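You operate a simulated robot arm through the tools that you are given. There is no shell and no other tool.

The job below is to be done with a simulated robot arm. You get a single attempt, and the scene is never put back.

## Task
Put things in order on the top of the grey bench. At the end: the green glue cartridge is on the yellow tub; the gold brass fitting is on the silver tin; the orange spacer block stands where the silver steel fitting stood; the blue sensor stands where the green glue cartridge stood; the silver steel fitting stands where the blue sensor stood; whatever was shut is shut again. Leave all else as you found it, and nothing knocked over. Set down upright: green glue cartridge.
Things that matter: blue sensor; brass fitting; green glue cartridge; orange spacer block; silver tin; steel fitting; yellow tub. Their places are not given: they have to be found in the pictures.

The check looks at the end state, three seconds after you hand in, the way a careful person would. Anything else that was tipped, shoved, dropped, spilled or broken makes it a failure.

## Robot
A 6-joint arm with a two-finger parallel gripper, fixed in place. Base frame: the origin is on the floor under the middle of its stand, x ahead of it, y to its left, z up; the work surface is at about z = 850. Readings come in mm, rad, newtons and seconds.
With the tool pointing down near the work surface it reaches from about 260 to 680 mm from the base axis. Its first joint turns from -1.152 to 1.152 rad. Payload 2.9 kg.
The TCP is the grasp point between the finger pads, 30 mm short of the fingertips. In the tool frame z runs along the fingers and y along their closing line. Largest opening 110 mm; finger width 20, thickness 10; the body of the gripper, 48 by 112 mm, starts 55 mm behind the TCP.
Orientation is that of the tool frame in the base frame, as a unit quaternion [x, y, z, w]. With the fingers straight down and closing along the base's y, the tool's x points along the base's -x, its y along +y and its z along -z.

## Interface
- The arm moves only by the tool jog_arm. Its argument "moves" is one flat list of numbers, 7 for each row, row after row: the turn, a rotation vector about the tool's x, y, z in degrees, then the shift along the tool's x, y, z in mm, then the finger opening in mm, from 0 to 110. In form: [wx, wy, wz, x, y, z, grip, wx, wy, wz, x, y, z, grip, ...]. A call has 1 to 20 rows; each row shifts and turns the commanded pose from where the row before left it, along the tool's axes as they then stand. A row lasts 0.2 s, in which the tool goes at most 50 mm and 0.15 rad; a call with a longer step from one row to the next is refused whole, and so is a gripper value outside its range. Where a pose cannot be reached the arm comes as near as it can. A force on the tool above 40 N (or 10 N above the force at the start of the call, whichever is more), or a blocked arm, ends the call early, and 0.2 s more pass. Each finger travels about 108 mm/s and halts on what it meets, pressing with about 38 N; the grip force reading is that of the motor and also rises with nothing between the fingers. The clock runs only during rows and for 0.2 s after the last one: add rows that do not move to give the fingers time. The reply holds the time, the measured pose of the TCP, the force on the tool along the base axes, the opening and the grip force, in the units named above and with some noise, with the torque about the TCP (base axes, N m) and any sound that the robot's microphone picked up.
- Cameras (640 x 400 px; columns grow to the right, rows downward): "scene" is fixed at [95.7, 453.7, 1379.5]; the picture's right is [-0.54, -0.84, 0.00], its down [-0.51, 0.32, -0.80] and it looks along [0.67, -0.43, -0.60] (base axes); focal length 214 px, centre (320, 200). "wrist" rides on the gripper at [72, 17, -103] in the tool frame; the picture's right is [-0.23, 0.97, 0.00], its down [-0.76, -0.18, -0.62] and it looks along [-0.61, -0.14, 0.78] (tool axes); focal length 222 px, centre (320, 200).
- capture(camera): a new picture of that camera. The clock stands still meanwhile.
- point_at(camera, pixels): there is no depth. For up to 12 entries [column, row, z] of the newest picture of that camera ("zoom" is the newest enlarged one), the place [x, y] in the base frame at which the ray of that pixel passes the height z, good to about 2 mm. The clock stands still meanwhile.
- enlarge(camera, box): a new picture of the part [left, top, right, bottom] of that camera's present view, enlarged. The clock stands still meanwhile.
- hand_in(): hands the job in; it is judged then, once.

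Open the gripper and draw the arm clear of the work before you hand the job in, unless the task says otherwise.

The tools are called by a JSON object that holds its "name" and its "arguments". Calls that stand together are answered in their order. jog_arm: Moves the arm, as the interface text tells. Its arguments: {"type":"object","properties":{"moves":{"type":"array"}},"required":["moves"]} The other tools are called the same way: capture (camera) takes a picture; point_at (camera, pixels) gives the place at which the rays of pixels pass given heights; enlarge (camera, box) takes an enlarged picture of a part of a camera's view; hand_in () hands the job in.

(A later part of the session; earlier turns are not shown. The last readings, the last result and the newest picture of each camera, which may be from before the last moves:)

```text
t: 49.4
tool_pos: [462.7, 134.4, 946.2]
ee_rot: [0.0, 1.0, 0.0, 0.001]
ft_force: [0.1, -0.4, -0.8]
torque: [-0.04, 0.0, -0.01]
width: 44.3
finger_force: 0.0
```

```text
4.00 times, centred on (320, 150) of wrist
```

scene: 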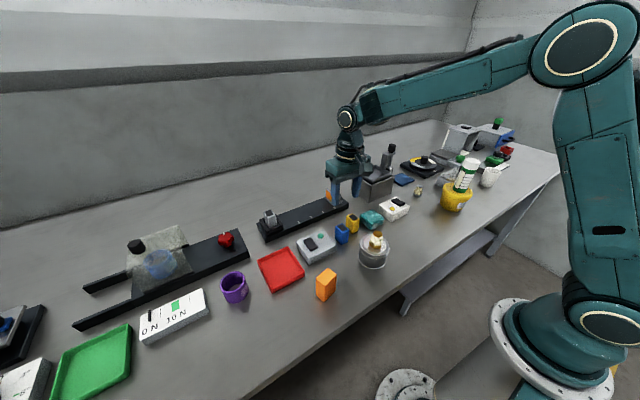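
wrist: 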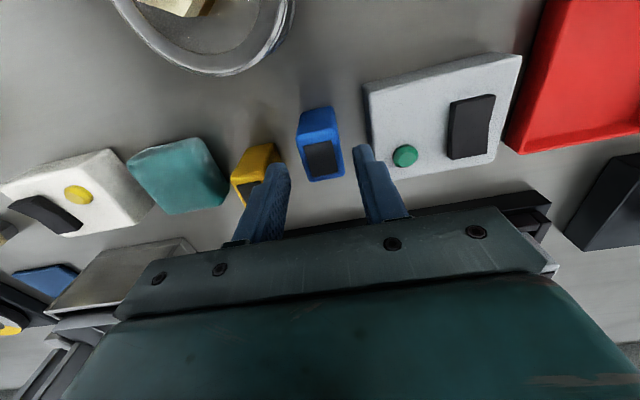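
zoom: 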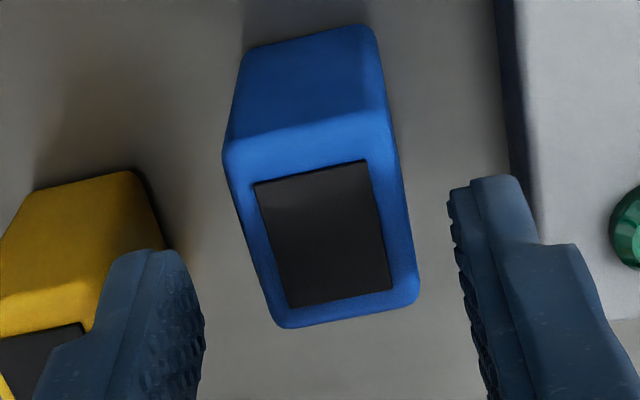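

The sensor sits about 1.5 mm toward the right finger; I correct and descend to z ≈ 895.

{"name": "jog_arm", "arguments": {"moves": [0, 0, 0, 0.8, 1.5, 0, 44, 0, 0, 0, 0, 0, 25, 44, 0, 0, 0, 0, 0, 25, 44, 0, 0, 0, 0, 0, 0, 44]}}

{"name": "capture", "arguments": {"camera": "wrist"}}

{"name": "enlarge", "arguments": {"camera": "wrist", "box": [260, 100, 380, 200]}}

{"name": "enlarge", "arguments": {"camera": "scene", "box": [310, 200, 380, 260]}}

```text
t: 50.4
tool_pos: [462.1, 136.5, 895.6]
ee_rot: [0.001, 1.0, 0.0, 0.0]
ft_force: [-0.6, 0.8, 0.7]
torque: [-0.01, 0.01, -0.01]
width: 43.8
finger_force: 0.0
```

```text
taken
```

wrist: 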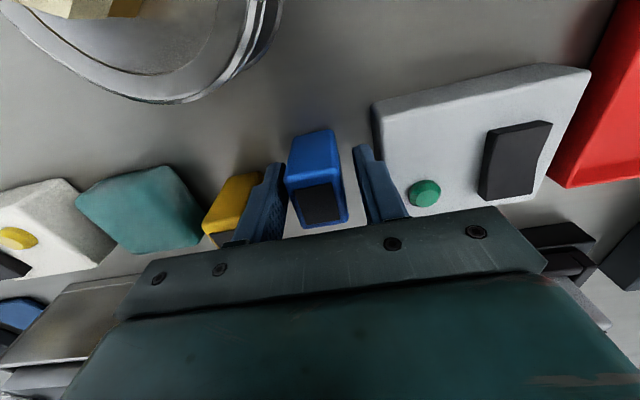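

```text
4.00 times, centred on (320, 150) of wrist
```

zoom: 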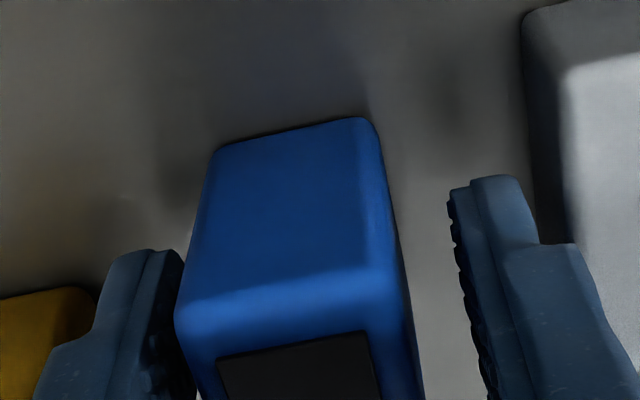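

```text
6.67 times, centred on (345, 230) of scene
```

zoom: 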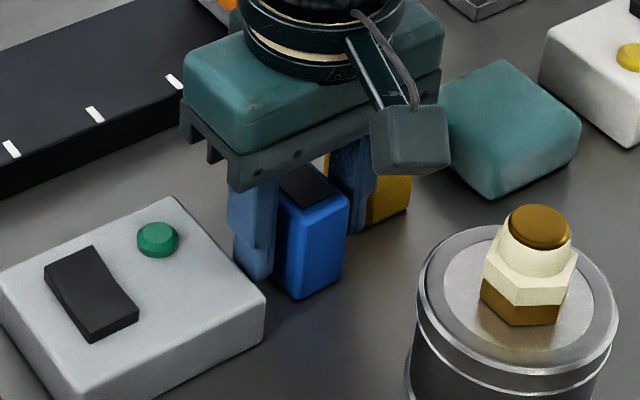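

At fingertip height the sensor's edges are symmetric about the tool axis. I close on it.

{"name": "jog_arm", "arguments": {"moves": [0, 0, 0, 0, 0, 0, 32, 0, 0, 0, 0, 0, 0, 15, 0, 0, 0, 0, 0, 0, 15, 0, 0, 0, 0, 0, 0, 15]}}

{"name": "capture", "arguments": {"camera": "wrist"}}

```text
t: 51.4
tool_pos: [461.7, 136.8, 896.1]
ee_rot: [0.0, 1.0, 0.001, 0.0]
ft_force: [0.0, -0.4, 0.4]
torque: [0.02, 0.01, 0.01]
width: 29.4
finger_force: 37.7
```

```text
taken
```

wrist: 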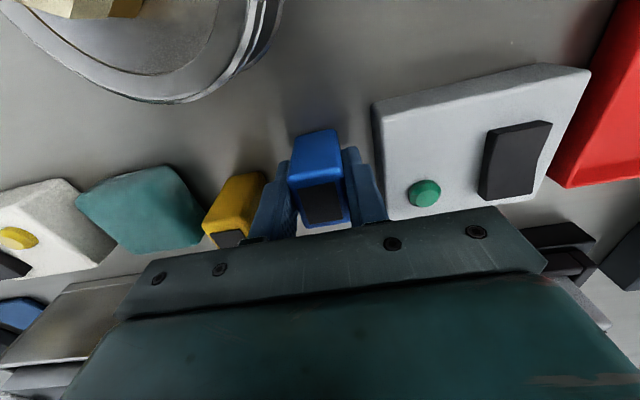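

Held at 29.4 mm. I lift 150 mm and carry it to above the glue's old place (359,440).

{"name": "jog_arm", "arguments": {"moves": [0, 0, 0, 0, 0, -10, 15, 0, 0, 0, 0, 0, -30, 15, 0, 0, 0, 0, 0, -40, 15, 0, 0, 0, 0, 0, -40, 15, 0, 0, 0, 0, 0, -30, 15, 0, 0, 0, 12.8, 38, 0, 15, 0, 0, 0, 12.8, 38, 0, 15, 0, 0, 0, 12.8, 38, 0, 15, 0, 0, 0, 12.8, 38, 0, 15, 0, 0, 0, 12.8, 38, 0, 15, 0, 0, 0, 12.8, 38, 0, 15, 0, 0, 0, 12.8, 38, 0, 15, 0, 0, 0, 12.8, 38, 0, 15, 0, 0, 0, 0, 0, 0, 15]}}

{"name": "capture", "arguments": {"camera": "wrist"}}

{"name": "capture", "arguments": {"camera": "scene"}}

```text
t: 54.4
tool_pos: [359.9, 441.5, 1046.7]
ee_rot: [0.0, 1.0, 0.001, 0.0]
ft_force: [-0.1, -0.7, -0.9]
torque: [-0.02, 0.02, 0.03]
width: 29.5
finger_force: 38.0
```

```text
taken
```

wrist: 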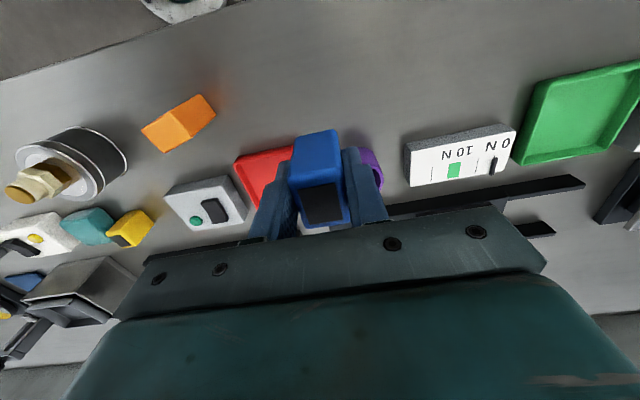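

```text
taken
```

scene: 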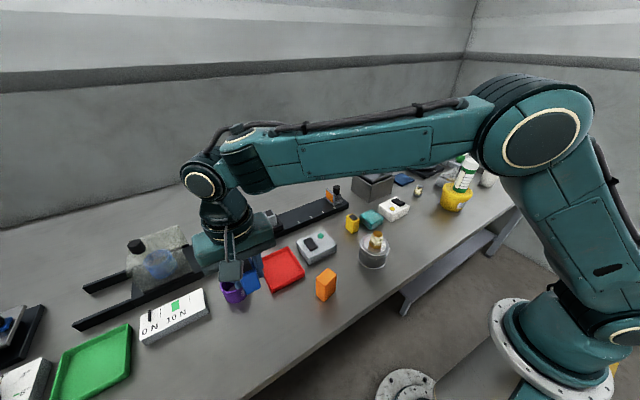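

I am over the glue's old place. I correct by about 1 mm and lower to z ≈ 906.

{"name": "jog_arm", "arguments": {"moves": [0, 0, 0, 0.6, -1.0, 40, 15, 0, 0, 0, 0, 0, 40, 15, 0, 0, 0, 0, 0, 40, 15, 0, 0, 0, 0, 0, 20, 15, 0, 0, 0, 0, 0, 0, 15]}}

{"name": "enlarge", "arguments": {"camera": "scene", "box": [190, 240, 330, 350]}}

{"name": "capture", "arguments": {"camera": "wrist"}}

```text
t: 55.6
tool_pos: [358.8, 439.5, 907.1]
ee_rot: [0.001, 1.0, 0.0, -0.001]
ft_force: [-0.8, 0.4, -0.9]
torque: [0.0, -0.03, 0.0]
width: 29.5
finger_force: 38.4
```

```text
3.64 times, centred on (260, 295) of scene
```

zoom: 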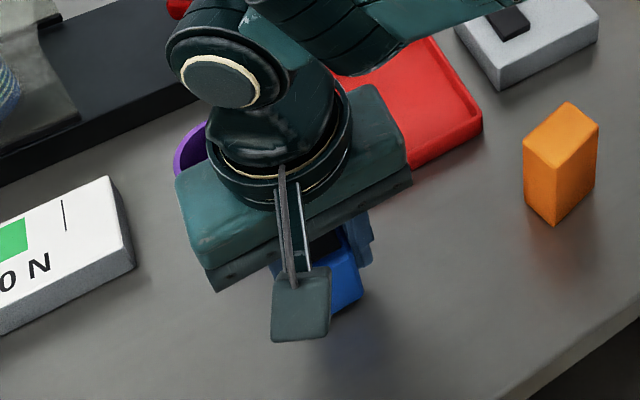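

```text
taken
```

wrist: 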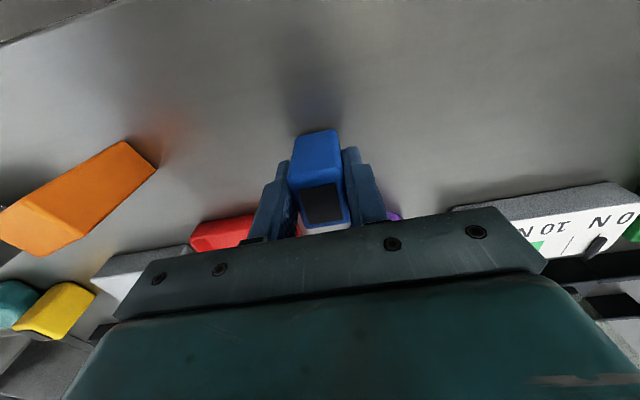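

About 11 mm above the bench. I lower 8 mm in small steps and read the force.

{"name": "jog_arm", "arguments": {"moves": [0, 0, 0, 0, 0, 3, 15, 0, 0, 0, 0, 0, 3, 15, 0, 0, 0, 0, 0, 2, 15, 0, 0, 0, 0, 0, 0, 15]}}

```text
t: 56.6
tool_pos: [359.3, 440.1, 899.5]
ee_rot: [0.0, 1.0, 0.0, 0.0]
ft_force: [0.7, 0.0, -1.3]
torque: [-0.02, 0.01, 0.03]
width: 29.2
finger_force: 37.8
```

No contact yet at 899.5; I lower another 2 mm.

{"name": "jog_arm", "arguments": {"moves": [0, 0, 0, 0, 0, 1, 15, 0, 0, 0, 0, 0, 1, 15, 0, 0, 0, 0, 0, 0, 15]}}

```text
t: 57.4
tool_pos: [358.6, 439.0, 896.6]
ee_rot: [0.0, 1.0, 0.001, 0.0]
ft_force: [-0.3, -1.5, 0.6]
torque: [-0.01, 0.02, 0.04]
width: 29.5
finger_force: 38.0
```

Reading 896.6 with the load starting to lift off (+0.6 N). One more 0.7 mm.

{"name": "jog_arm", "arguments": {"moves": [0, 0, 0, 0, 0, 0.7, 15, 0, 0, 0, 0, 0, 0, 15]}}

```text
t: 58.0
tool_pos: [358.9, 438.8, 895.6]
ee_rot: [0.0, 1.0, 0.001, 0.0]
ft_force: [-2.2, -2.2, 8.6]
torque: [-0.1, 0.13, 0.01]
width: 29.5
finger_force: 38.0
```

Contact with 8.6 N. I ease 0.3 mm and open the fingers.

{"name": "jog_arm", "arguments": {"moves": [0, 0, 0, 0, 0, -0.3, 15, 0, 0, 0, 0, 0, 0, 32, 0, 0, 0, 0, 0, 0, 40, 0, 0, 0, 0, 0, 0, 50, 0, 0, 0, 0, 0, 0, 50]}}

{"name": "capture", "arguments": {"camera": "wrist"}}

```text
t: 59.2
tool_pos: [358.5, 439.3, 895.8]
ee_rot: [0.0, 1.0, 0.0, 0.0]
ft_force: [0.7, -1.0, -0.3]
torque: [0.03, -0.01, 0.02]
width: 49.9
finger_force: 0.0
```

```text
taken
```

wrist: 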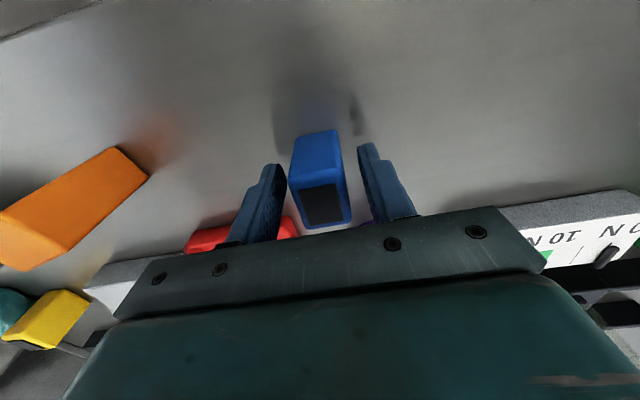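

The sensor stands free at the glue's old place. I rise and travel to above the steel fitting near (496,-285).

{"name": "jog_arm", "arguments": {"moves": [0, 0, 0, 0, 0, -25, 50, 0, 0, 0, 0, 0, -45, 50, 0, 0, 0, 0, 0, -45, 50, 0, 0, 0, 0, 0, -45, 50, 0, 0, 0, -8.6, -45.3, 0, 60, 0, 0, 0, -8.6, -45.3, 0, 60, 0, 0, 0, -8.6, -45.3, 0, 60, 0, 0, 0, -8.6, -45.3, 0, 60, 0, 0, 0, -8.6, -45.3, 0, 60, 0, 0, 0, -8.6, -45.3, 0, 60, 0, 0, 0, -8.6, -45.3, 0, 60, 0, 0, 0, -8.6, -45.3, 0, 60, 0, 0, 0, -8.6, -45.3, 0, 60, 0, 0, 0, -8.6, -45.3, 0, 60, 0, 0, 0, -8.6, -45.3, 0, 60, 0, 0, 0, -8.6, -45.3, 0, 60, 0, 0, 0, -8.6, -45.3, 0, 60, 0, 0, 0, -8.6, -45.3, 0, 60, 0, 0, 0, -8.6, -45.3, 0, 60, 0, 0, 0, -8.6, -45.3, 0, 60]}}

{"name": "capture", "arguments": {"camera": "wrist"}}

{"name": "enlarge", "arguments": {"camera": "wrist", "box": [280, 80, 360, 150]}}

{"name": "capture", "arguments": {"camera": "scene"}}

```text
t: 63.4
tool_pos: [496.1, -286.2, 1055.6]
ee_rot: [0.0, 1.0, 0.0, 0.0]
ft_force: [-0.5, 0.4, -0.2]
torque: [-0.01, -0.02, -0.02]
width: 59.8
finger_force: 0.0
```

```text
taken
```

wrist: 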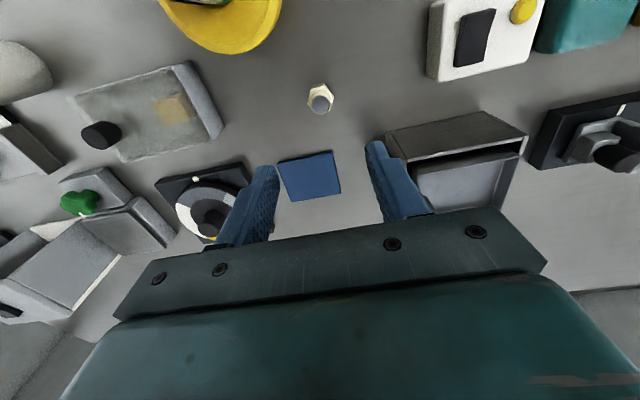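

```text
5.71 times, centred on (320, 115) of wrist
```

zoom: 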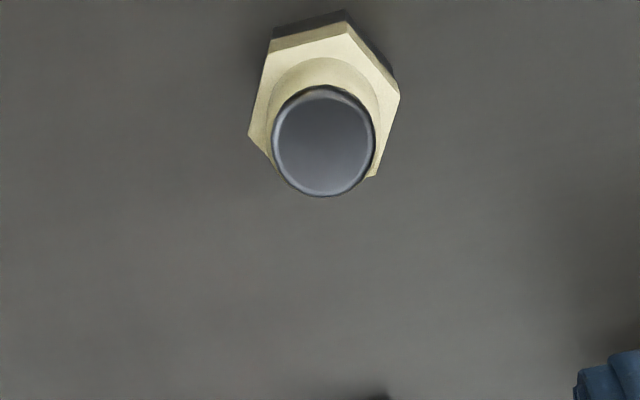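

```text
taken
```

scene: 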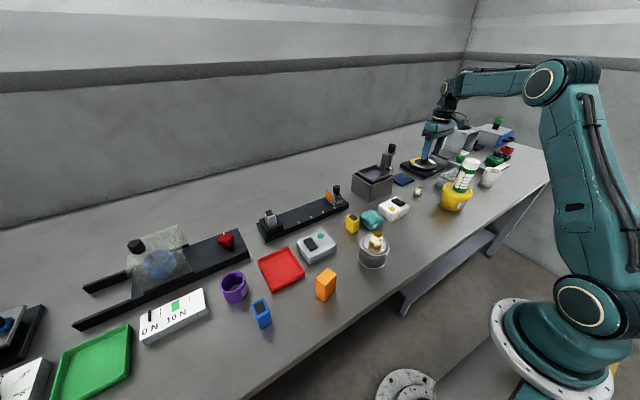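

The steel fitting's top is at (320.35,104.5) in this view. I take hex corner positions and the centre.

{"name": "point_at", "arguments": {"camera": "wrist", "pixels": [[310.9, 89.1, 875], [324.7, 85.2, 875], [334, 94.5, 875], [330, 111, 875], [307.4, 103.6, 875], [320.35, 104.5, 890], [320.35, 104.5, 900]]}}

{"name": "enlarge", "arguments": {"camera": "scene", "box": [404, 176, 434, 206]}}

```text
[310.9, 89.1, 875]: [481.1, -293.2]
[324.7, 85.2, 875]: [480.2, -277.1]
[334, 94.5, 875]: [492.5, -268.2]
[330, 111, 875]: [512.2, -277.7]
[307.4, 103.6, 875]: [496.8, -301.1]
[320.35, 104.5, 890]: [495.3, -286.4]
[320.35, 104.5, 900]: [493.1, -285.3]
```

```text
13.33 times, centred on (419, 191) of scene
```

zoom: 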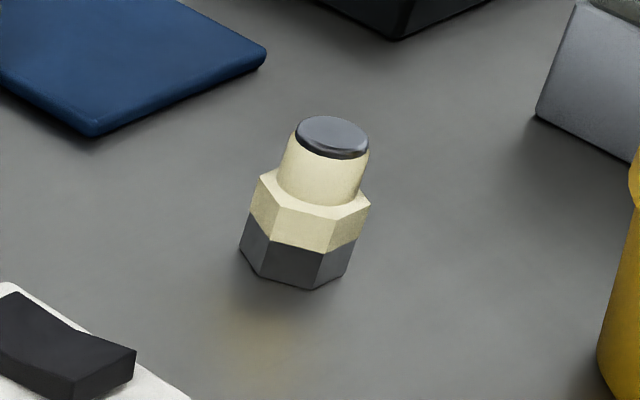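

Centre ≈ (495.3,-285.3); flats' normal near 60°. I turn to yaw -30° and descend to z ≈ 960 for a check.

{"name": "jog_arm", "arguments": {"moves": [0, 0, 7.5, 0, 0, 0, 60, 0, 0, 7.5, 0, 0, 0, 60, 0, 0, 7.5, 0, 0, 0, 60, 0, 0, 7.5, 0, 0, 0, 60, 0, 0, 0, 0, 0, 40, 60, 0, 0, 0, 0, 0, 35, 60, 0, 0, 0, 0, 0, 20, 60, 0, 0, 0, 0, 0, 0, 60]}}

{"name": "capture", "arguments": {"camera": "wrist"}}

{"name": "enlarge", "arguments": {"camera": "wrist", "box": [260, 90, 380, 190]}}

{"name": "capture", "arguments": {"camera": "scene"}}

```text
t: 65.2
tool_pos: [495.6, -284.4, 960.1]
ee_rot: [0.259, 0.966, 0.0, 0.0]
ft_force: [0.5, -0.3, 0.3]
torque: [-0.01, 0.0, -0.01]
width: 59.8
finger_force: 0.1
```

```text
taken
```

wrist: 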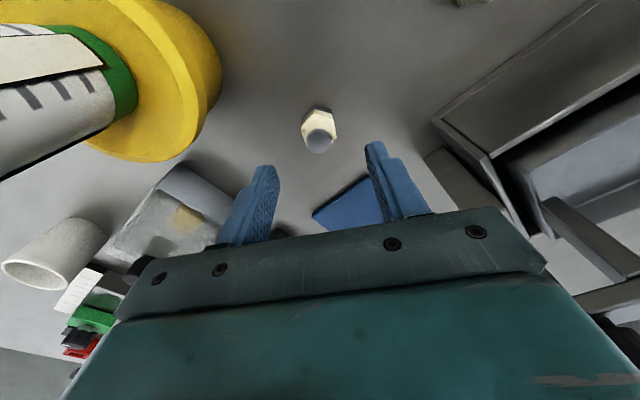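

```text
4.00 times, centred on (320, 140) of wrist
```

zoom: 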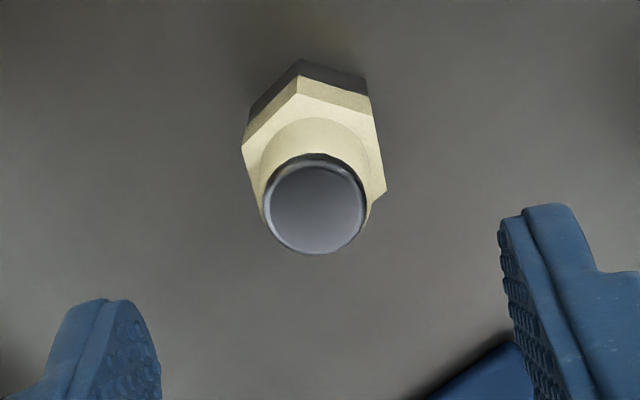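

```text
taken
```

scene: 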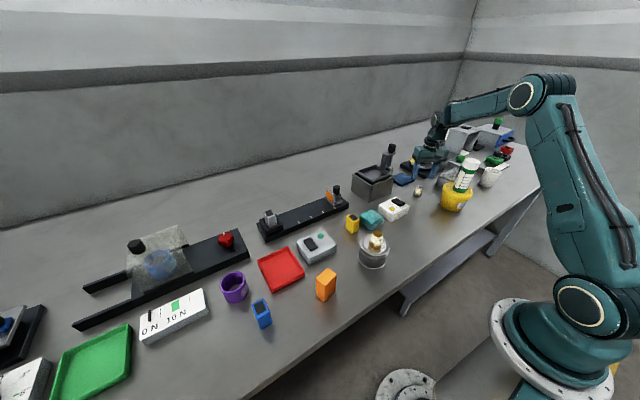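

Aligned: the disc at (319,142.5) is within 1 mm of the tool axis and flats are parallel. I descend to z ≈ 886 and close after a look.

{"name": "jog_arm", "arguments": {"moves": [0, 0, 0, 0, -0.8, 37, 56, 0, 0, 0, 0, 0, 37, 56, 0, 0, 0, 0, 0, 0, 56]}}

{"name": "enlarge", "arguments": {"camera": "wrist", "box": [260, 110, 380, 210]}}

```text
t: 66.0
tool_pos: [495.6, -285.5, 887.0]
ee_rot: [0.259, 0.966, 0.0, 0.001]
ft_force: [0.2, 0.0, 0.6]
torque: [-0.01, 0.0, 0.01]
width: 55.8
finger_force: 0.0
```

```text
4.00 times, centred on (320, 160) of wrist
```

zoom: 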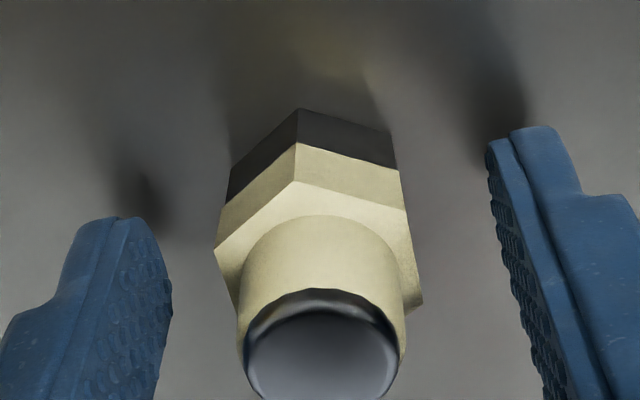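

The steel fitting is centred between the fingers. I close on its hex flats.

{"name": "jog_arm", "arguments": {"moves": [0, 0, 0, 0, 0, 0, 34, 0, 0, 0, 0, 0, 0, 16, 0, 0, 0, 0, 0, 0, 16, 0, 0, 0, 0, 0, 0, 16]}}

{"name": "capture", "arguments": {"camera": "wrist"}}

```text
t: 67.0
tool_pos: [496.2, -285.9, 886.4]
ee_rot: [0.259, 0.966, 0.0, 0.0]
ft_force: [0.1, -0.7, 1.0]
torque: [-0.01, 0.01, 0.01]
width: 26.8
finger_force: 37.9
```

```text
taken
```

wrist: 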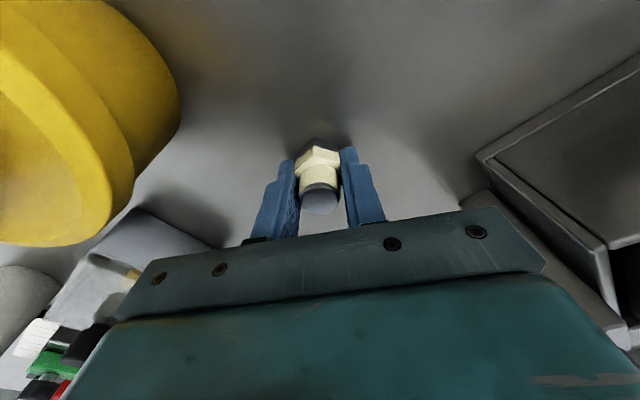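

Held at 26.8 mm. I lift, turn back to yaw 0 and carry it to above the sensor's old place (463,136).

{"name": "jog_arm", "arguments": {"moves": [0, 0, 0, 0, 0, -10, 16, 0, 0, 0, 0, 0, -30, 16, 0, 0, 0, 0, 0, -40, 16, 0, 0, 0, 0, 0, -40, 16, 0, 0, 0, 0, 0, -40, 16, 0, 0, -7.5, 0, 0, 0, 16, 0, 0, -7.5, 0, 0, 0, 16, 0, 0, -7.5, 0, 0, 0, 16, 0, 0, -7.5, 0, 0, 0, 16, 0, 0, 0, 3.3, 42.15, 0, 16, 0, 0, 0, 3.3, 42.15, 0, 16, 0, 0, 0, 3.3, 42.15, 0, 16, 0, 0, 0, 3.3, 42.15, 0, 16, 0, 0, 0, 3.3, 42.15, 0, 16, 0, 0, 0, 3.3, 42.15, 0, 16, 0, 0, 0, 3.3, 42.15, 0, 16, 0, 0, 0, 3.3, 42.15, 0, 16, 0, 0, 0, 3.3, 42.15, 0, 16, 0, 0, 0, 3.3, 42.15, 0, 16, 0, 0, 0, 0, 0, 0, 16]}}

{"name": "capture", "arguments": {"camera": "wrist"}}

{"name": "capture", "arguments": {"camera": "scene"}}

```text
t: 71.2
tool_pos: [462.9, 136.0, 1045.3]
ee_rot: [0.001, 1.0, 0.0, 0.0]
ft_force: [0.7, -0.2, -0.7]
torque: [0.01, 0.03, 0.0]
width: 26.5
finger_force: 37.8
```

```text
taken
```

wrist: 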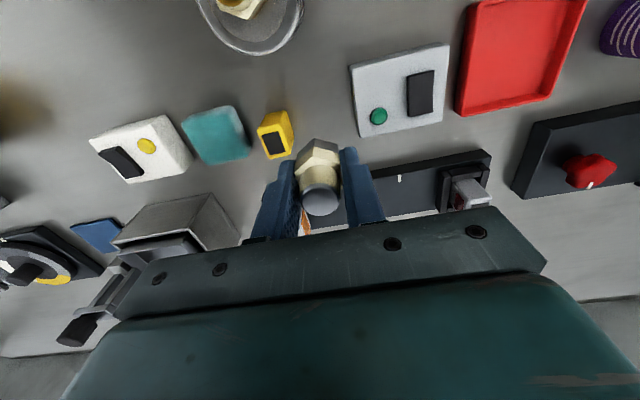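

```text
taken
```

scene: 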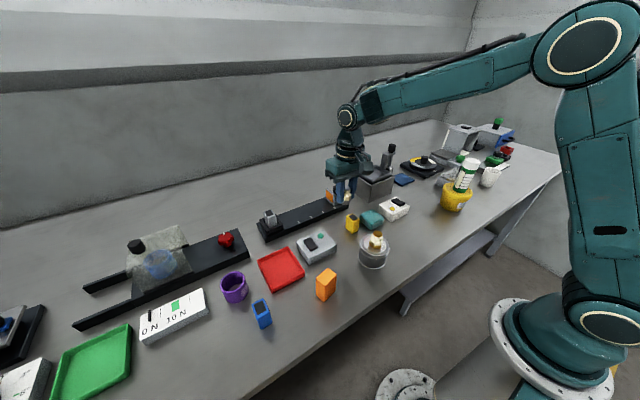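

Above the sensor's old place. I lower to about 898, then in small steps.

{"name": "jog_arm", "arguments": {"moves": [0, 0, 0, 0, 0.3, 40, 16, 0, 0, 0, 0, 0, 40, 16, 0, 0, 0, 0, 0, 40, 16, 0, 0, 0, 0, 0, 27, 16, 0, 0, 0, 0, 0, 0, 16]}}

{"name": "capture", "arguments": {"camera": "wrist"}}

{"name": "enlarge", "arguments": {"camera": "scene", "box": [310, 200, 380, 260]}}

```text
t: 72.4
tool_pos: [462.6, 135.3, 900.1]
ee_rot: [0.0, 1.0, 0.0, 0.001]
ft_force: [-0.8, 0.6, -0.2]
torque: [-0.02, 0.02, 0.02]
width: 26.7
finger_force: 37.6
```

```text
taken
```

wrist: 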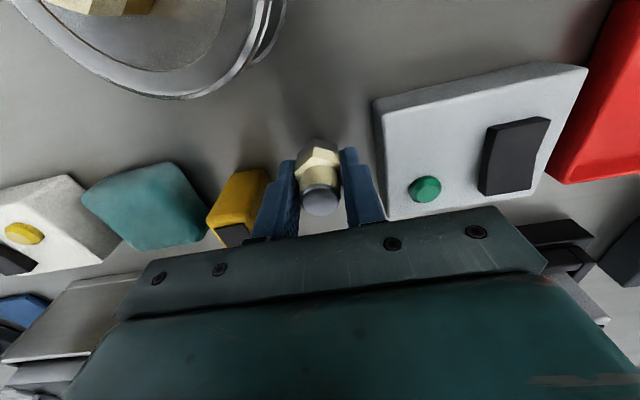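

```text
6.67 times, centred on (345, 230) of scene
```

zoom: 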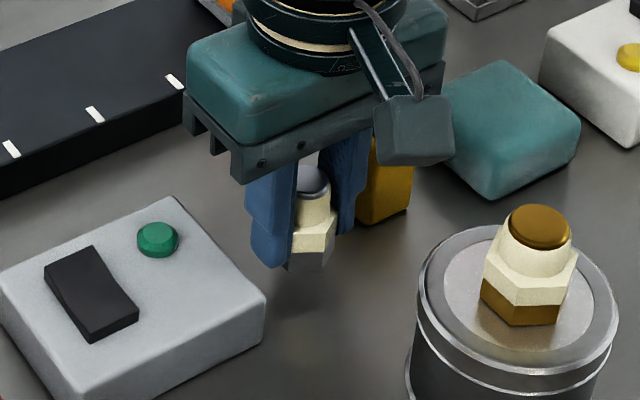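

About 13 mm to go. I lower 10 mm in 2.5–3 mm steps and read the force.

{"name": "jog_arm", "arguments": {"moves": [0, 0, 0, 0, 0.5, 3, 16, 0, 0, 0, 0, 0, 3, 16, 0, 0, 0, 0, 0, 3, 16, 0, 0, 0, 0, 0, 1.5, 16, 0, 0, 0, 0, 0, 0, 16]}}

```text
t: 73.6
tool_pos: [462.4, 136.3, 889.8]
ee_rot: [0.0, 1.0, 0.0, -0.001]
ft_force: [-0.2, -0.2, -0.6]
torque: [0.0, 0.0, 0.0]
width: 26.7
finger_force: 38.6
```

No contact at 889.8; I lower 2 mm more.

{"name": "jog_arm", "arguments": {"moves": [0, 0, 0, 0, 0, 1, 16, 0, 0, 0, 0, 0, 1, 16, 0, 0, 0, 0, 0, 0, 16]}}

```text
t: 74.4
tool_pos: [462.0, 135.2, 886.9]
ee_rot: [0.0, 1.0, 0.0, 0.0]
ft_force: [-0.2, 0.1, -1.5]
torque: [0.03, -0.03, -0.02]
width: 26.9
finger_force: 37.9
```

Still free at 886.9. I lower 0.8 mm.

{"name": "jog_arm", "arguments": {"moves": [0, 0, 0, 0, 0, 0.8, 16, 0, 0, 0, 0, 0, 0, 16]}}

```text
t: 75.0
tool_pos: [463.2, 135.9, 885.8]
ee_rot: [0.0, 1.0, 0.0, 0.0]
ft_force: [0.8, 0.8, -0.2]
torque: [-0.04, 0.01, 0.0]
width: 26.6
finger_force: 38.0
```

Reading -0.2 N at 885.8, very near touch. One more 0.6 mm.

{"name": "jog_arm", "arguments": {"moves": [0, 0, 0, 0, 0, 0.6, 16, 0, 0, 0, 0, 0, 0, 16]}}

```text
t: 75.6
tool_pos: [464.0, 134.9, 886.5]
ee_rot: [0.0, 1.0, 0.0, 0.0]
ft_force: [-0.4, -0.1, -1.3]
torque: [0.03, 0.0, 0.02]
width: 26.7
finger_force: 37.8
```

No contact yet; another 0.8 mm down.

{"name": "jog_arm", "arguments": {"moves": [0, 0, 0, 0, 0, 0.8, 16, 0, 0, 0, 0, 0, 0, 16]}}

{"name": "enlarge", "arguments": {"camera": "scene", "box": [325, 215, 365, 255]}}

```text
t: 76.2
tool_pos: [463.3, 135.6, 885.4]
ee_rot: [0.001, 1.0, -0.001, 0.0]
ft_force: [-1.7, -2.4, 7.8]
torque: [-0.06, 0.1, 0.01]
width: 26.8
finger_force: 38.4
```

```text
10.00 times, centred on (345, 235) of scene
```

zoom: 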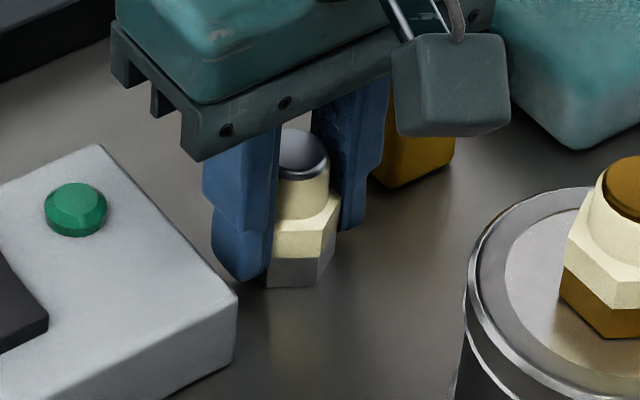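

Contact (7.8 N). I ease 0.3 mm and open the fingers to 44 mm, keeping clear of the yellow sensor and the grey device.

{"name": "jog_arm", "arguments": {"moves": [0, 0, 0, 0, 0, -0.3, 16, 0, 0, 0, 0, 0, 0, 30, 0, 0, 0, 0, 0, 0, 38, 0, 0, 0, 0, 0, 0, 44, 0, 0, 0, 0, 0, 0, 44]}}

{"name": "capture", "arguments": {"camera": "wrist"}}

{"name": "enlarge", "arguments": {"camera": "wrist", "box": [260, 110, 380, 210]}}

```text
t: 77.4
tool_pos: [464.0, 134.5, 885.5]
ee_rot: [0.001, 1.0, -0.001, 0.001]
ft_force: [-1.2, -0.4, 0.1]
torque: [0.01, 0.02, -0.01]
width: 44.1
finger_force: 0.0
```

```text
taken
```

wrist: 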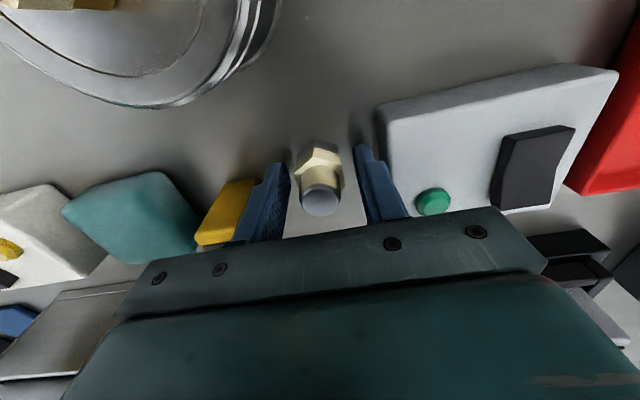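

```text
4.00 times, centred on (320, 160) of wrist
```

zoom: 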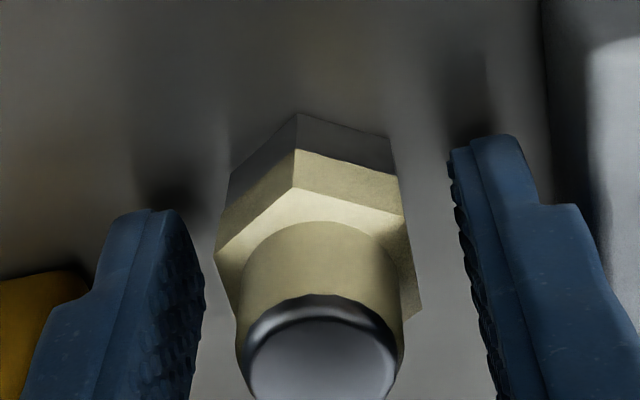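

The steel fitting stands at the sensor's old place. I rise and move to above the orange block (338,281), turning to yaw +13°.

{"name": "jog_arm", "arguments": {"moves": [0, 0, 0, 0, 0, -25, 44, 0, 0, 0, 0, 0, -45, 44, 0, 0, 0, 0, 0, -45, 50, 0, 0, 0, 0, 0, -45, 70, 0, 0, 0, 25.1, 29.1, 0, 80, 0, 0, 0, 25.1, 29.1, 0, 80, 0, 0, 0, 25.1, 29.1, 0, 80, 0, 0, 0, 25.1, 29.1, 0, 80, 0, 0, 0, 25.1, 29.1, 0, 80, 0, 0, -6.5, 0, 0, 0, 80, 0, 0, -6.5, 0, 0, 0, 80, 0, 0, 0, 0, 0, 0, 80]}}

{"name": "capture", "arguments": {"camera": "wrist"}}

{"name": "enlarge", "arguments": {"camera": "wrist", "box": [260, 60, 380, 160]}}

{"name": "capture", "arguments": {"camera": "scene"}}

```text
t: 80.0
tool_pos: [337.7, 282.8, 1045.7]
ee_rot: [-0.114, 0.994, 0.0, 0.0]
ft_force: [0.0, -0.4, 0.5]
torque: [0.0, 0.0, 0.04]
width: 80.0
finger_force: 0.1
```

```text
taken
```

wrist: 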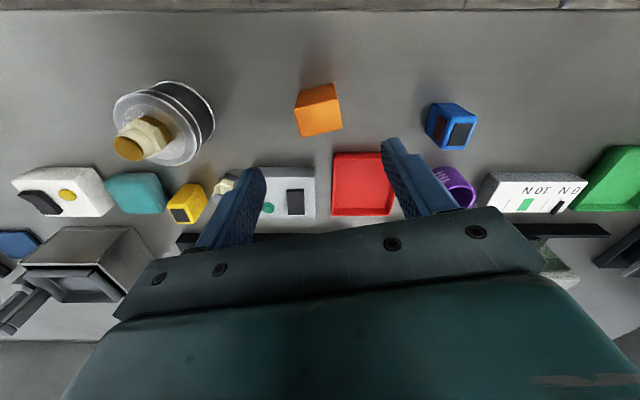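

```text
4.00 times, centred on (320, 110) of wrist
```

zoom: 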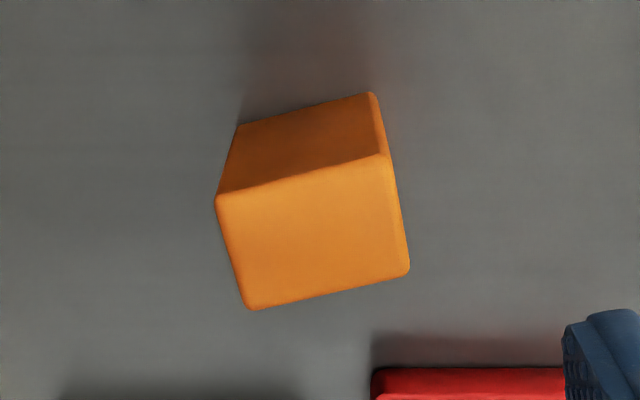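

```text
taken
```

scene: 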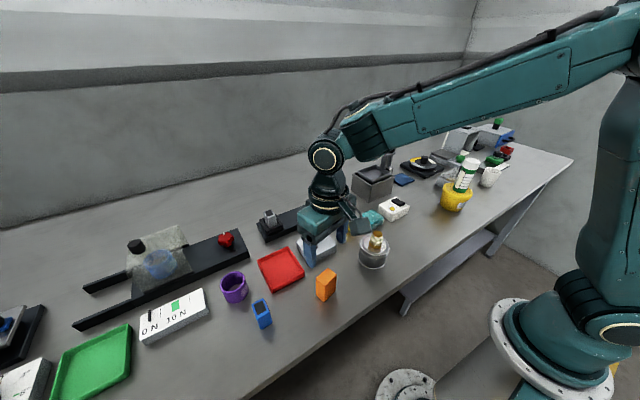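

The block is aligned with the finger faces, about 1 mm off centre. I correct, narrow to 64 mm, and descend to z ≈ 895.

{"name": "jog_arm", "arguments": {"moves": [0, 0, 0, 0, -1.2, 40, 70, 0, 0, 0, 0, 0, 40, 64, 0, 0, 0, 0, 0, 40, 64, 0, 0, 0, 0, 0, 30, 64, 0, 0, 0, 0, 0, 0, 64]}}

{"name": "capture", "arguments": {"camera": "wrist"}}

{"name": "enlarge", "arguments": {"camera": "wrist", "box": [250, 100, 390, 210]}}

```text
t: 81.2
tool_pos: [338.3, 281.0, 893.9]
ee_rot: [-0.113, 0.994, 0.0, 0.0]
ft_force: [-0.6, 0.0, 0.6]
torque: [-0.04, 0.02, 0.05]
width: 64.1
finger_force: 0.0
```

```text
taken
```

wrist: 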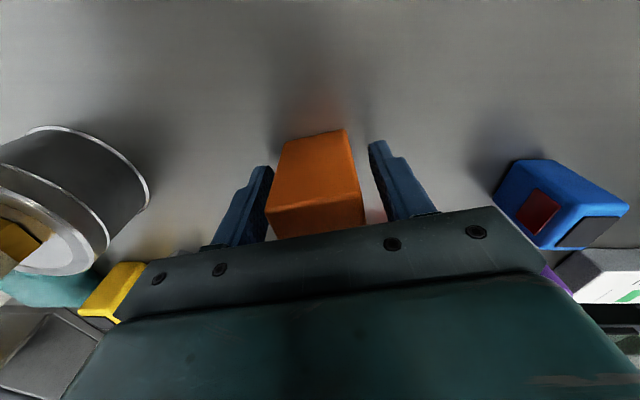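

```text
3.64 times, centred on (320, 155) of wrist
```

zoom: 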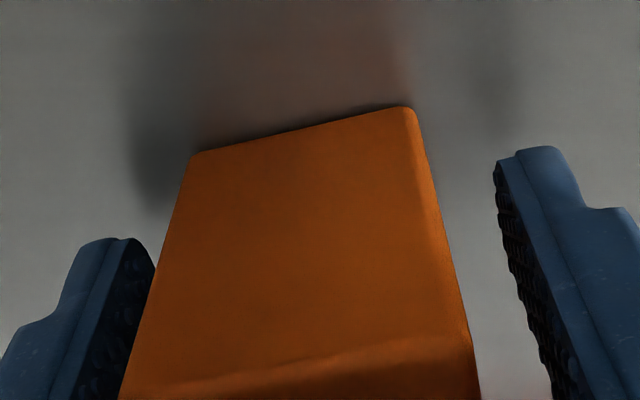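

The block's base edges are symmetric between the fingers. I close on it.

{"name": "jog_arm", "arguments": {"moves": [0, 0, 0, 0, 0, 0, 48, 0, 0, 0, 0, 0, 0, 30, 0, 0, 0, 0, 0, 0, 30, 0, 0, 0, 0, 0, 0, 30]}}

{"name": "capture", "arguments": {"camera": "wrist"}}

```text
t: 82.2
tool_pos: [338.5, 280.4, 894.6]
ee_rot: [-0.113, 0.994, 0.0, 0.0]
ft_force: [0.8, -0.5, -0.1]
torque: [-0.05, 0.02, -0.04]
width: 44.5
finger_force: 37.9
```

```text
taken
```

wrist: 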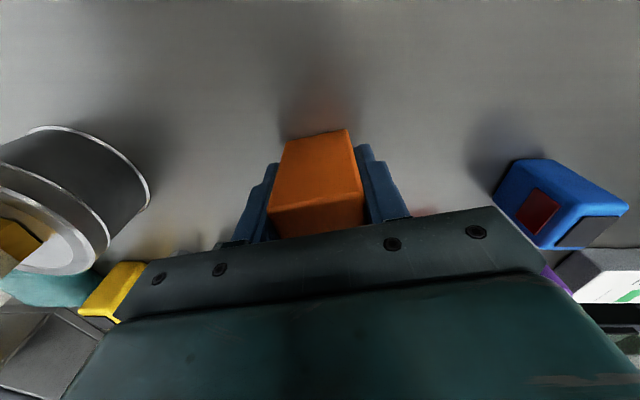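

Held at 44.5 mm. I lift, turn back to yaw 0 and carry the block to above the steel fitting's old place (495.7,-285.5).

{"name": "jog_arm", "arguments": {"moves": [0, 0, 0, 0, 0, -10, 30, 0, 0, 0, 0, 0, -35, 30, 0, 0, 0, 0, 0, -45, 30, 0, 0, 0, 0, 0, -45, 30, 0, 0, 0, 0, 0, -35, 30, 0, 0, 6.5, 0, 0, 0, 30, 0, 0, 6.5, 0, 0, 0, 30, 0, 0, 0, -12.1, -43.5, 0, 30, 0, 0, 0, -12.1, -43.5, 0, 30, 0, 0, 0, -12.1, -43.5, 0, 30, 0, 0, 0, -12.1, -43.5, 0, 30, 0, 0, 0, -12.1, -43.5, 0, 30, 0, 0, 0, -12.1, -43.5, 0, 30, 0, 0, 0, -12.1, -43.5, 0, 30, 0, 0, 0, -12.1, -43.5, 0, 30, 0, 0, 0, -12.1, -43.5, 0, 30, 0, 0, 0, -12.1, -43.5, 0, 30, 0, 0, 0, -12.1, -43.5, 0, 30, 0, 0, 0, -12.1, -43.5, 0, 30, 0, 0, 0, -12.1, -43.5, 0, 30]}}

{"name": "capture", "arguments": {"camera": "wrist"}}

{"name": "capture", "arguments": {"camera": "scene"}}

{"name": "enlarge", "arguments": {"camera": "wrist", "box": [60, 40, 380, 240]}}

```text
t: 86.4
tool_pos: [495.2, -285.7, 1065.3]
ee_rot: [0.0, 1.0, 0.0, -0.001]
ft_force: [-0.5, -1.1, -1.0]
torque: [0.02, -0.02, 0.01]
width: 44.7
finger_force: 37.8
```

```text
taken
```

wrist: 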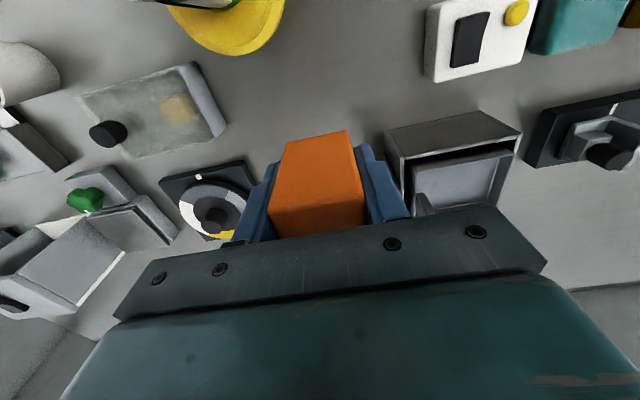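

```text
taken
```

scene: 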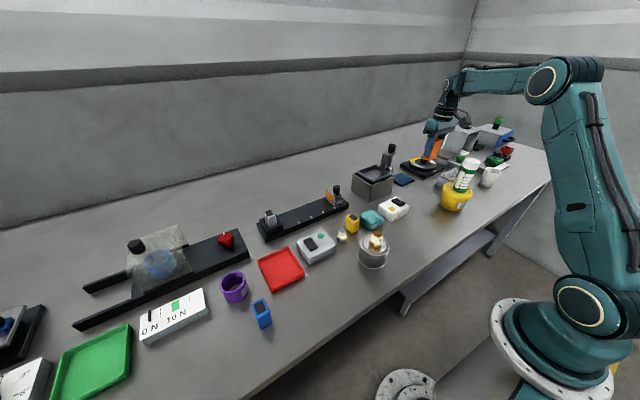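

```text
2.00 times, centred on (220, 140) of wrist
```

zoom: 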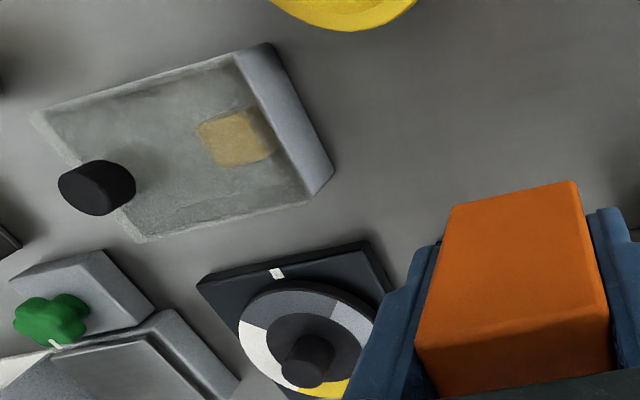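

Side by side, the held block is clearly orange while the thing under the lid is a pale tan-yellow, so the held block is the right one. I lower it to z ≈ 906.

{"name": "jog_arm", "arguments": {"moves": [0, 0, 0, 0, 0, 40, 30, 0, 0, 0, 0, 0, 40, 30, 0, 0, 0, 0, 0, 40, 30, 0, 0, 0, 0, 0, 38, 30, 0, 0, 0, 0, 0, 0, 30]}}

{"name": "capture", "arguments": {"camera": "wrist"}}

{"name": "enlarge", "arguments": {"camera": "scene", "box": [380, 140, 480, 220]}}

```text
t: 87.6
tool_pos: [493.7, -285.4, 907.3]
ee_rot: [0.0, 1.0, 0.0, -0.001]
ft_force: [-0.5, -1.1, -0.3]
torque: [0.0, 0.0, -0.01]
width: 44.9
finger_force: 37.7
```

```text
taken
```

wrist: 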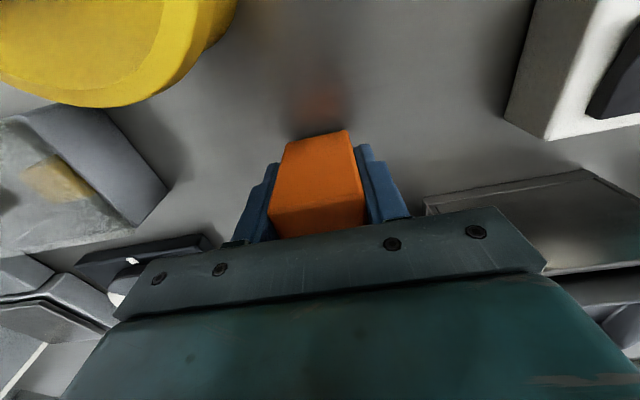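

```text
5.00 times, centred on (430, 180) of scene
```

zoom: 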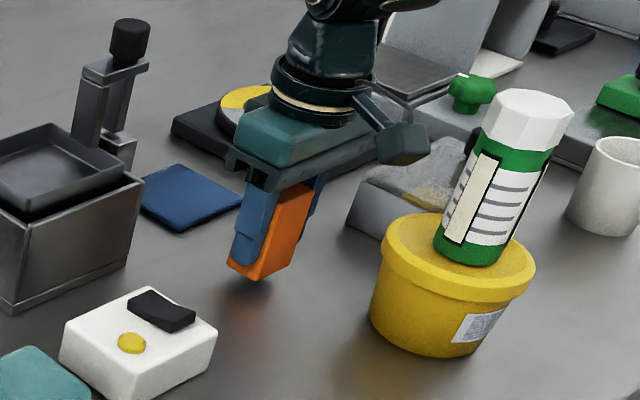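

The block hangs about 12 mm above the bench. I lower 10 mm in small steps and read the force.

{"name": "jog_arm", "arguments": {"moves": [0, 0, 0, 0, 0, 3, 30, 0, 0, 0, 0, 0, 3, 30, 0, 0, 0, 0, 0, 2.5, 30, 0, 0, 0, 0, 0, 1.5, 30, 0, 0, 0, 0, 0, 0, 30]}}

```text
t: 88.8
tool_pos: [494.6, -286.5, 896.9]
ee_rot: [-0.001, 1.0, 0.0, 0.0]
ft_force: [0.1, -0.8, -1.0]
torque: [0.03, -0.02, 0.0]
width: 44.5
finger_force: 37.7
```

No contact at about 897; 1 mm more.

{"name": "jog_arm", "arguments": {"moves": [0, 0, 0, 0, 0, 1, 30, 0, 0, 0, 0, 0, 0, 30]}}

```text
t: 89.4
tool_pos: [494.2, -285.5, 896.3]
ee_rot: [-0.001, 1.0, 0.0, 0.0]
ft_force: [0.3, -0.1, -1.9]
torque: [0.02, 0.01, 0.03]
width: 44.6
finger_force: 37.9
```

Still free at 896.3; another 0.9 mm.

{"name": "jog_arm", "arguments": {"moves": [0, 0, 0, 0, 0, 0.9, 30, 0, 0, 0, 0, 0, 0, 30]}}

```text
t: 90.0
tool_pos: [495.2, -287.4, 895.5]
ee_rot: [0.0, 1.0, -0.001, 0.0]
ft_force: [-0.8, -0.5, -0.4]
torque: [-0.01, 0.02, 0.0]
width: 44.7
finger_force: 38.3
```

Reading -0.4 N at 895.5; another 0.7 mm.

{"name": "jog_arm", "arguments": {"moves": [0, 0, 0, 0, 0, 0.7, 30, 0, 0, 0, 0, 0, 0, 30]}}

```text
t: 90.6
tool_pos: [494.7, -285.3, 895.9]
ee_rot: [0.0, 1.0, 0.0, 0.0]
ft_force: [-1.6, 1.3, 4.2]
torque: [0.06, 0.02, 0.01]
width: 44.6
finger_force: 37.9
```

Contact begins (4 N). I open the fingers stepwise.

{"name": "jog_arm", "arguments": {"moves": [0, 0, 0, 0, 0, 0, 47, 0, 0, 0, 0, 0, 0, 54, 0, 0, 0, 0, 0, 0, 66, 0, 0, 0, 0, 0, 0, 66]}}

{"name": "capture", "arguments": {"camera": "wrist"}}

{"name": "enlarge", "arguments": {"camera": "scene", "box": [380, 140, 480, 220]}}

```text
t: 91.6
tool_pos: [495.9, -286.3, 894.5]
ee_rot: [-0.001, 1.0, 0.0, 0.001]
ft_force: [-0.1, 0.0, -0.1]
torque: [0.0, 0.01, 0.0]
width: 66.2
finger_force: 0.1
```

```text
taken
```

wrist: 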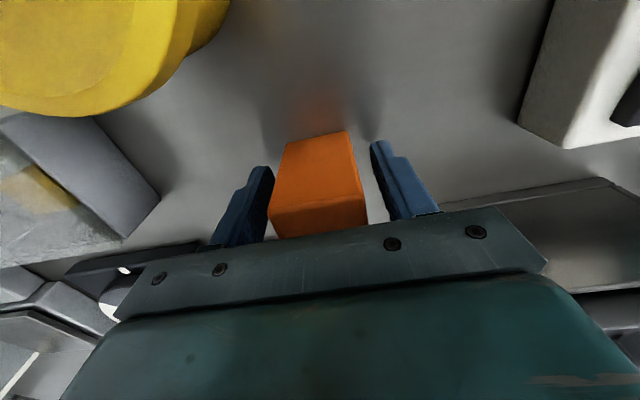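

```text
5.00 times, centred on (430, 180) of scene
```

zoom: 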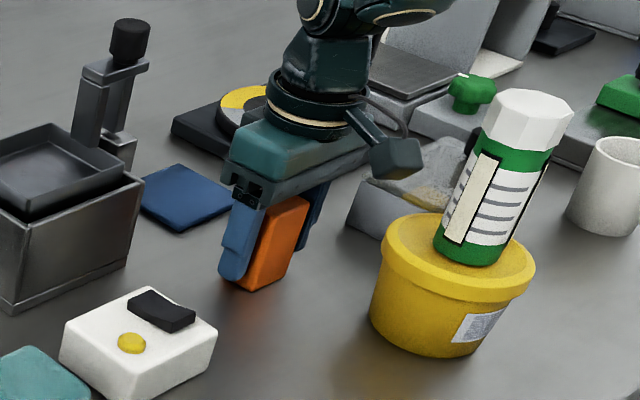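

The orange block stands at the steel fitting's old place. I rise straight up well clear and then survey everything.

{"name": "jog_arm", "arguments": {"moves": [0, 0, 0, 0, 0, -25, 66, 0, 0, 0, 0, 0, -45, 80, 0, 0, 0, 0, 0, -45, 110, 0, 0, 0, 0, 0, -45, 110, 0, 0, 0, 0, 0, -45, 110, 0, 0, 0, 8, 40, -20, 110, 0, 0, 0, 8, 40, -20, 110, 0, 0, 0, 8, 40, -20, 110, 0, 0, 0, 8, 40, -20, 110, 0, 0, 0, 8, 40, -20, 110, 0, 0, 0, 8, 40, -20, 110, 0, 0, 0, 8, 40, 0, 110, 0, 0, 0, 8, 40, 0, 110, 0, 0, 0, 0, 0, 0, 110]}}

{"name": "capture", "arguments": {"camera": "wrist"}}

{"name": "capture", "arguments": {"camera": "scene"}}

```text
t: 94.6
tool_pos: [429.8, 34.6, 1219.7]
ee_rot: [0.0, 1.0, -0.001, 0.0]
ft_force: [-0.4, 0.0, -0.3]
torque: [0.0, -0.01, -0.01]
width: 110.0
finger_force: 0.1
```

```text
taken
```

wrist: 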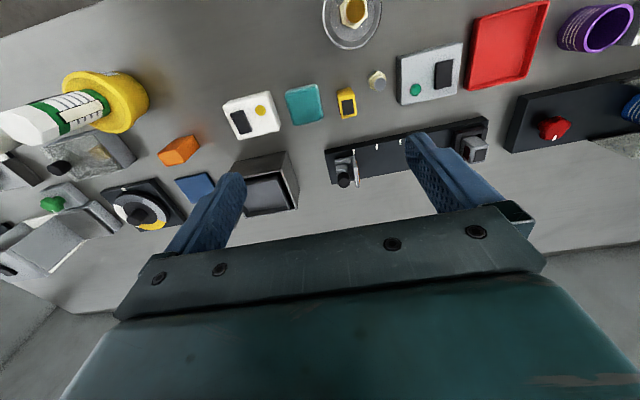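

```text
taken
```

scene: 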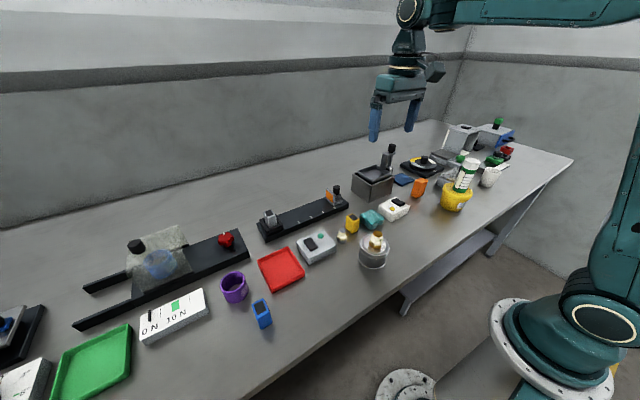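

The scene shows every piece in its new place. I enlarge each part to check uprightness and exact positions.

{"name": "enlarge", "arguments": {"camera": "scene", "box": [400, 140, 500, 220]}}

{"name": "enlarge", "arguments": {"camera": "scene", "box": [310, 200, 410, 280]}}

{"name": "enlarge", "arguments": {"camera": "scene", "box": [210, 260, 310, 340]}}

{"name": "enlarge", "arguments": {"camera": "scene", "box": [240, 140, 440, 300]}}

{"name": "point_at", "arguments": {"camera": "scene", "pixels": [[262, 321, 850], [341, 242, 850], [418, 193, 850]]}}

```text
5.00 times, centred on (450, 180) of scene
```

zoom: 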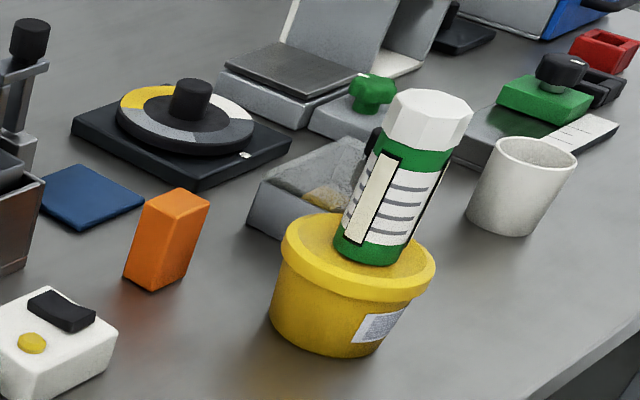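

```text
5.00 times, centred on (360, 240) of scene
```

zoom: 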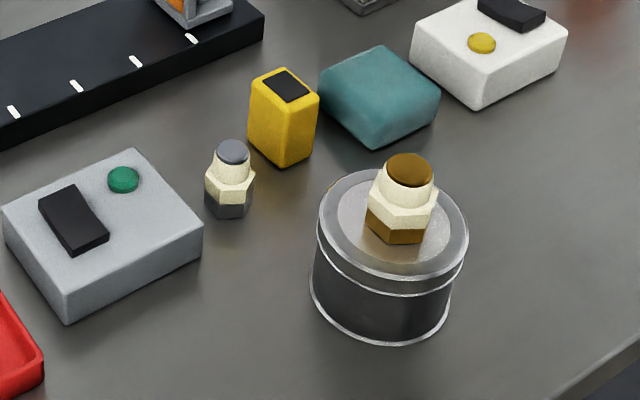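

```text
5.00 times, centred on (260, 300) of scene
```

zoom: 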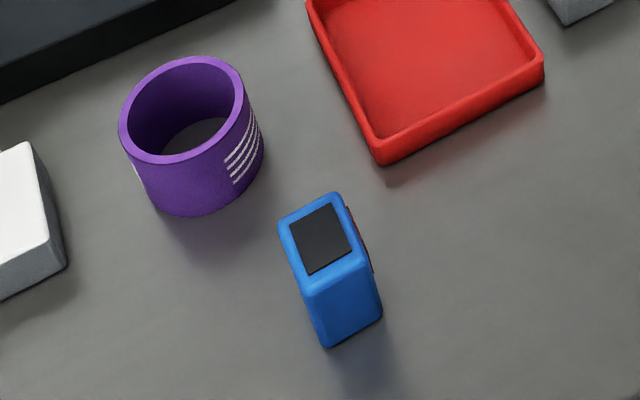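

```text
2.50 times, centred on (340, 220) of scene
```

zoom: 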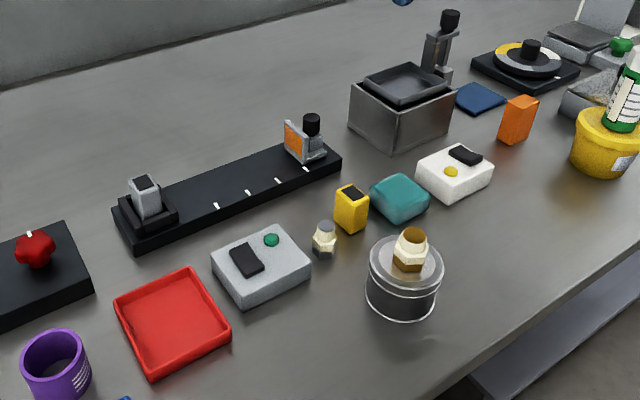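

```text
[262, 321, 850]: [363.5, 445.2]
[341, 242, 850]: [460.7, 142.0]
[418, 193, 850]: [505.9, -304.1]
```

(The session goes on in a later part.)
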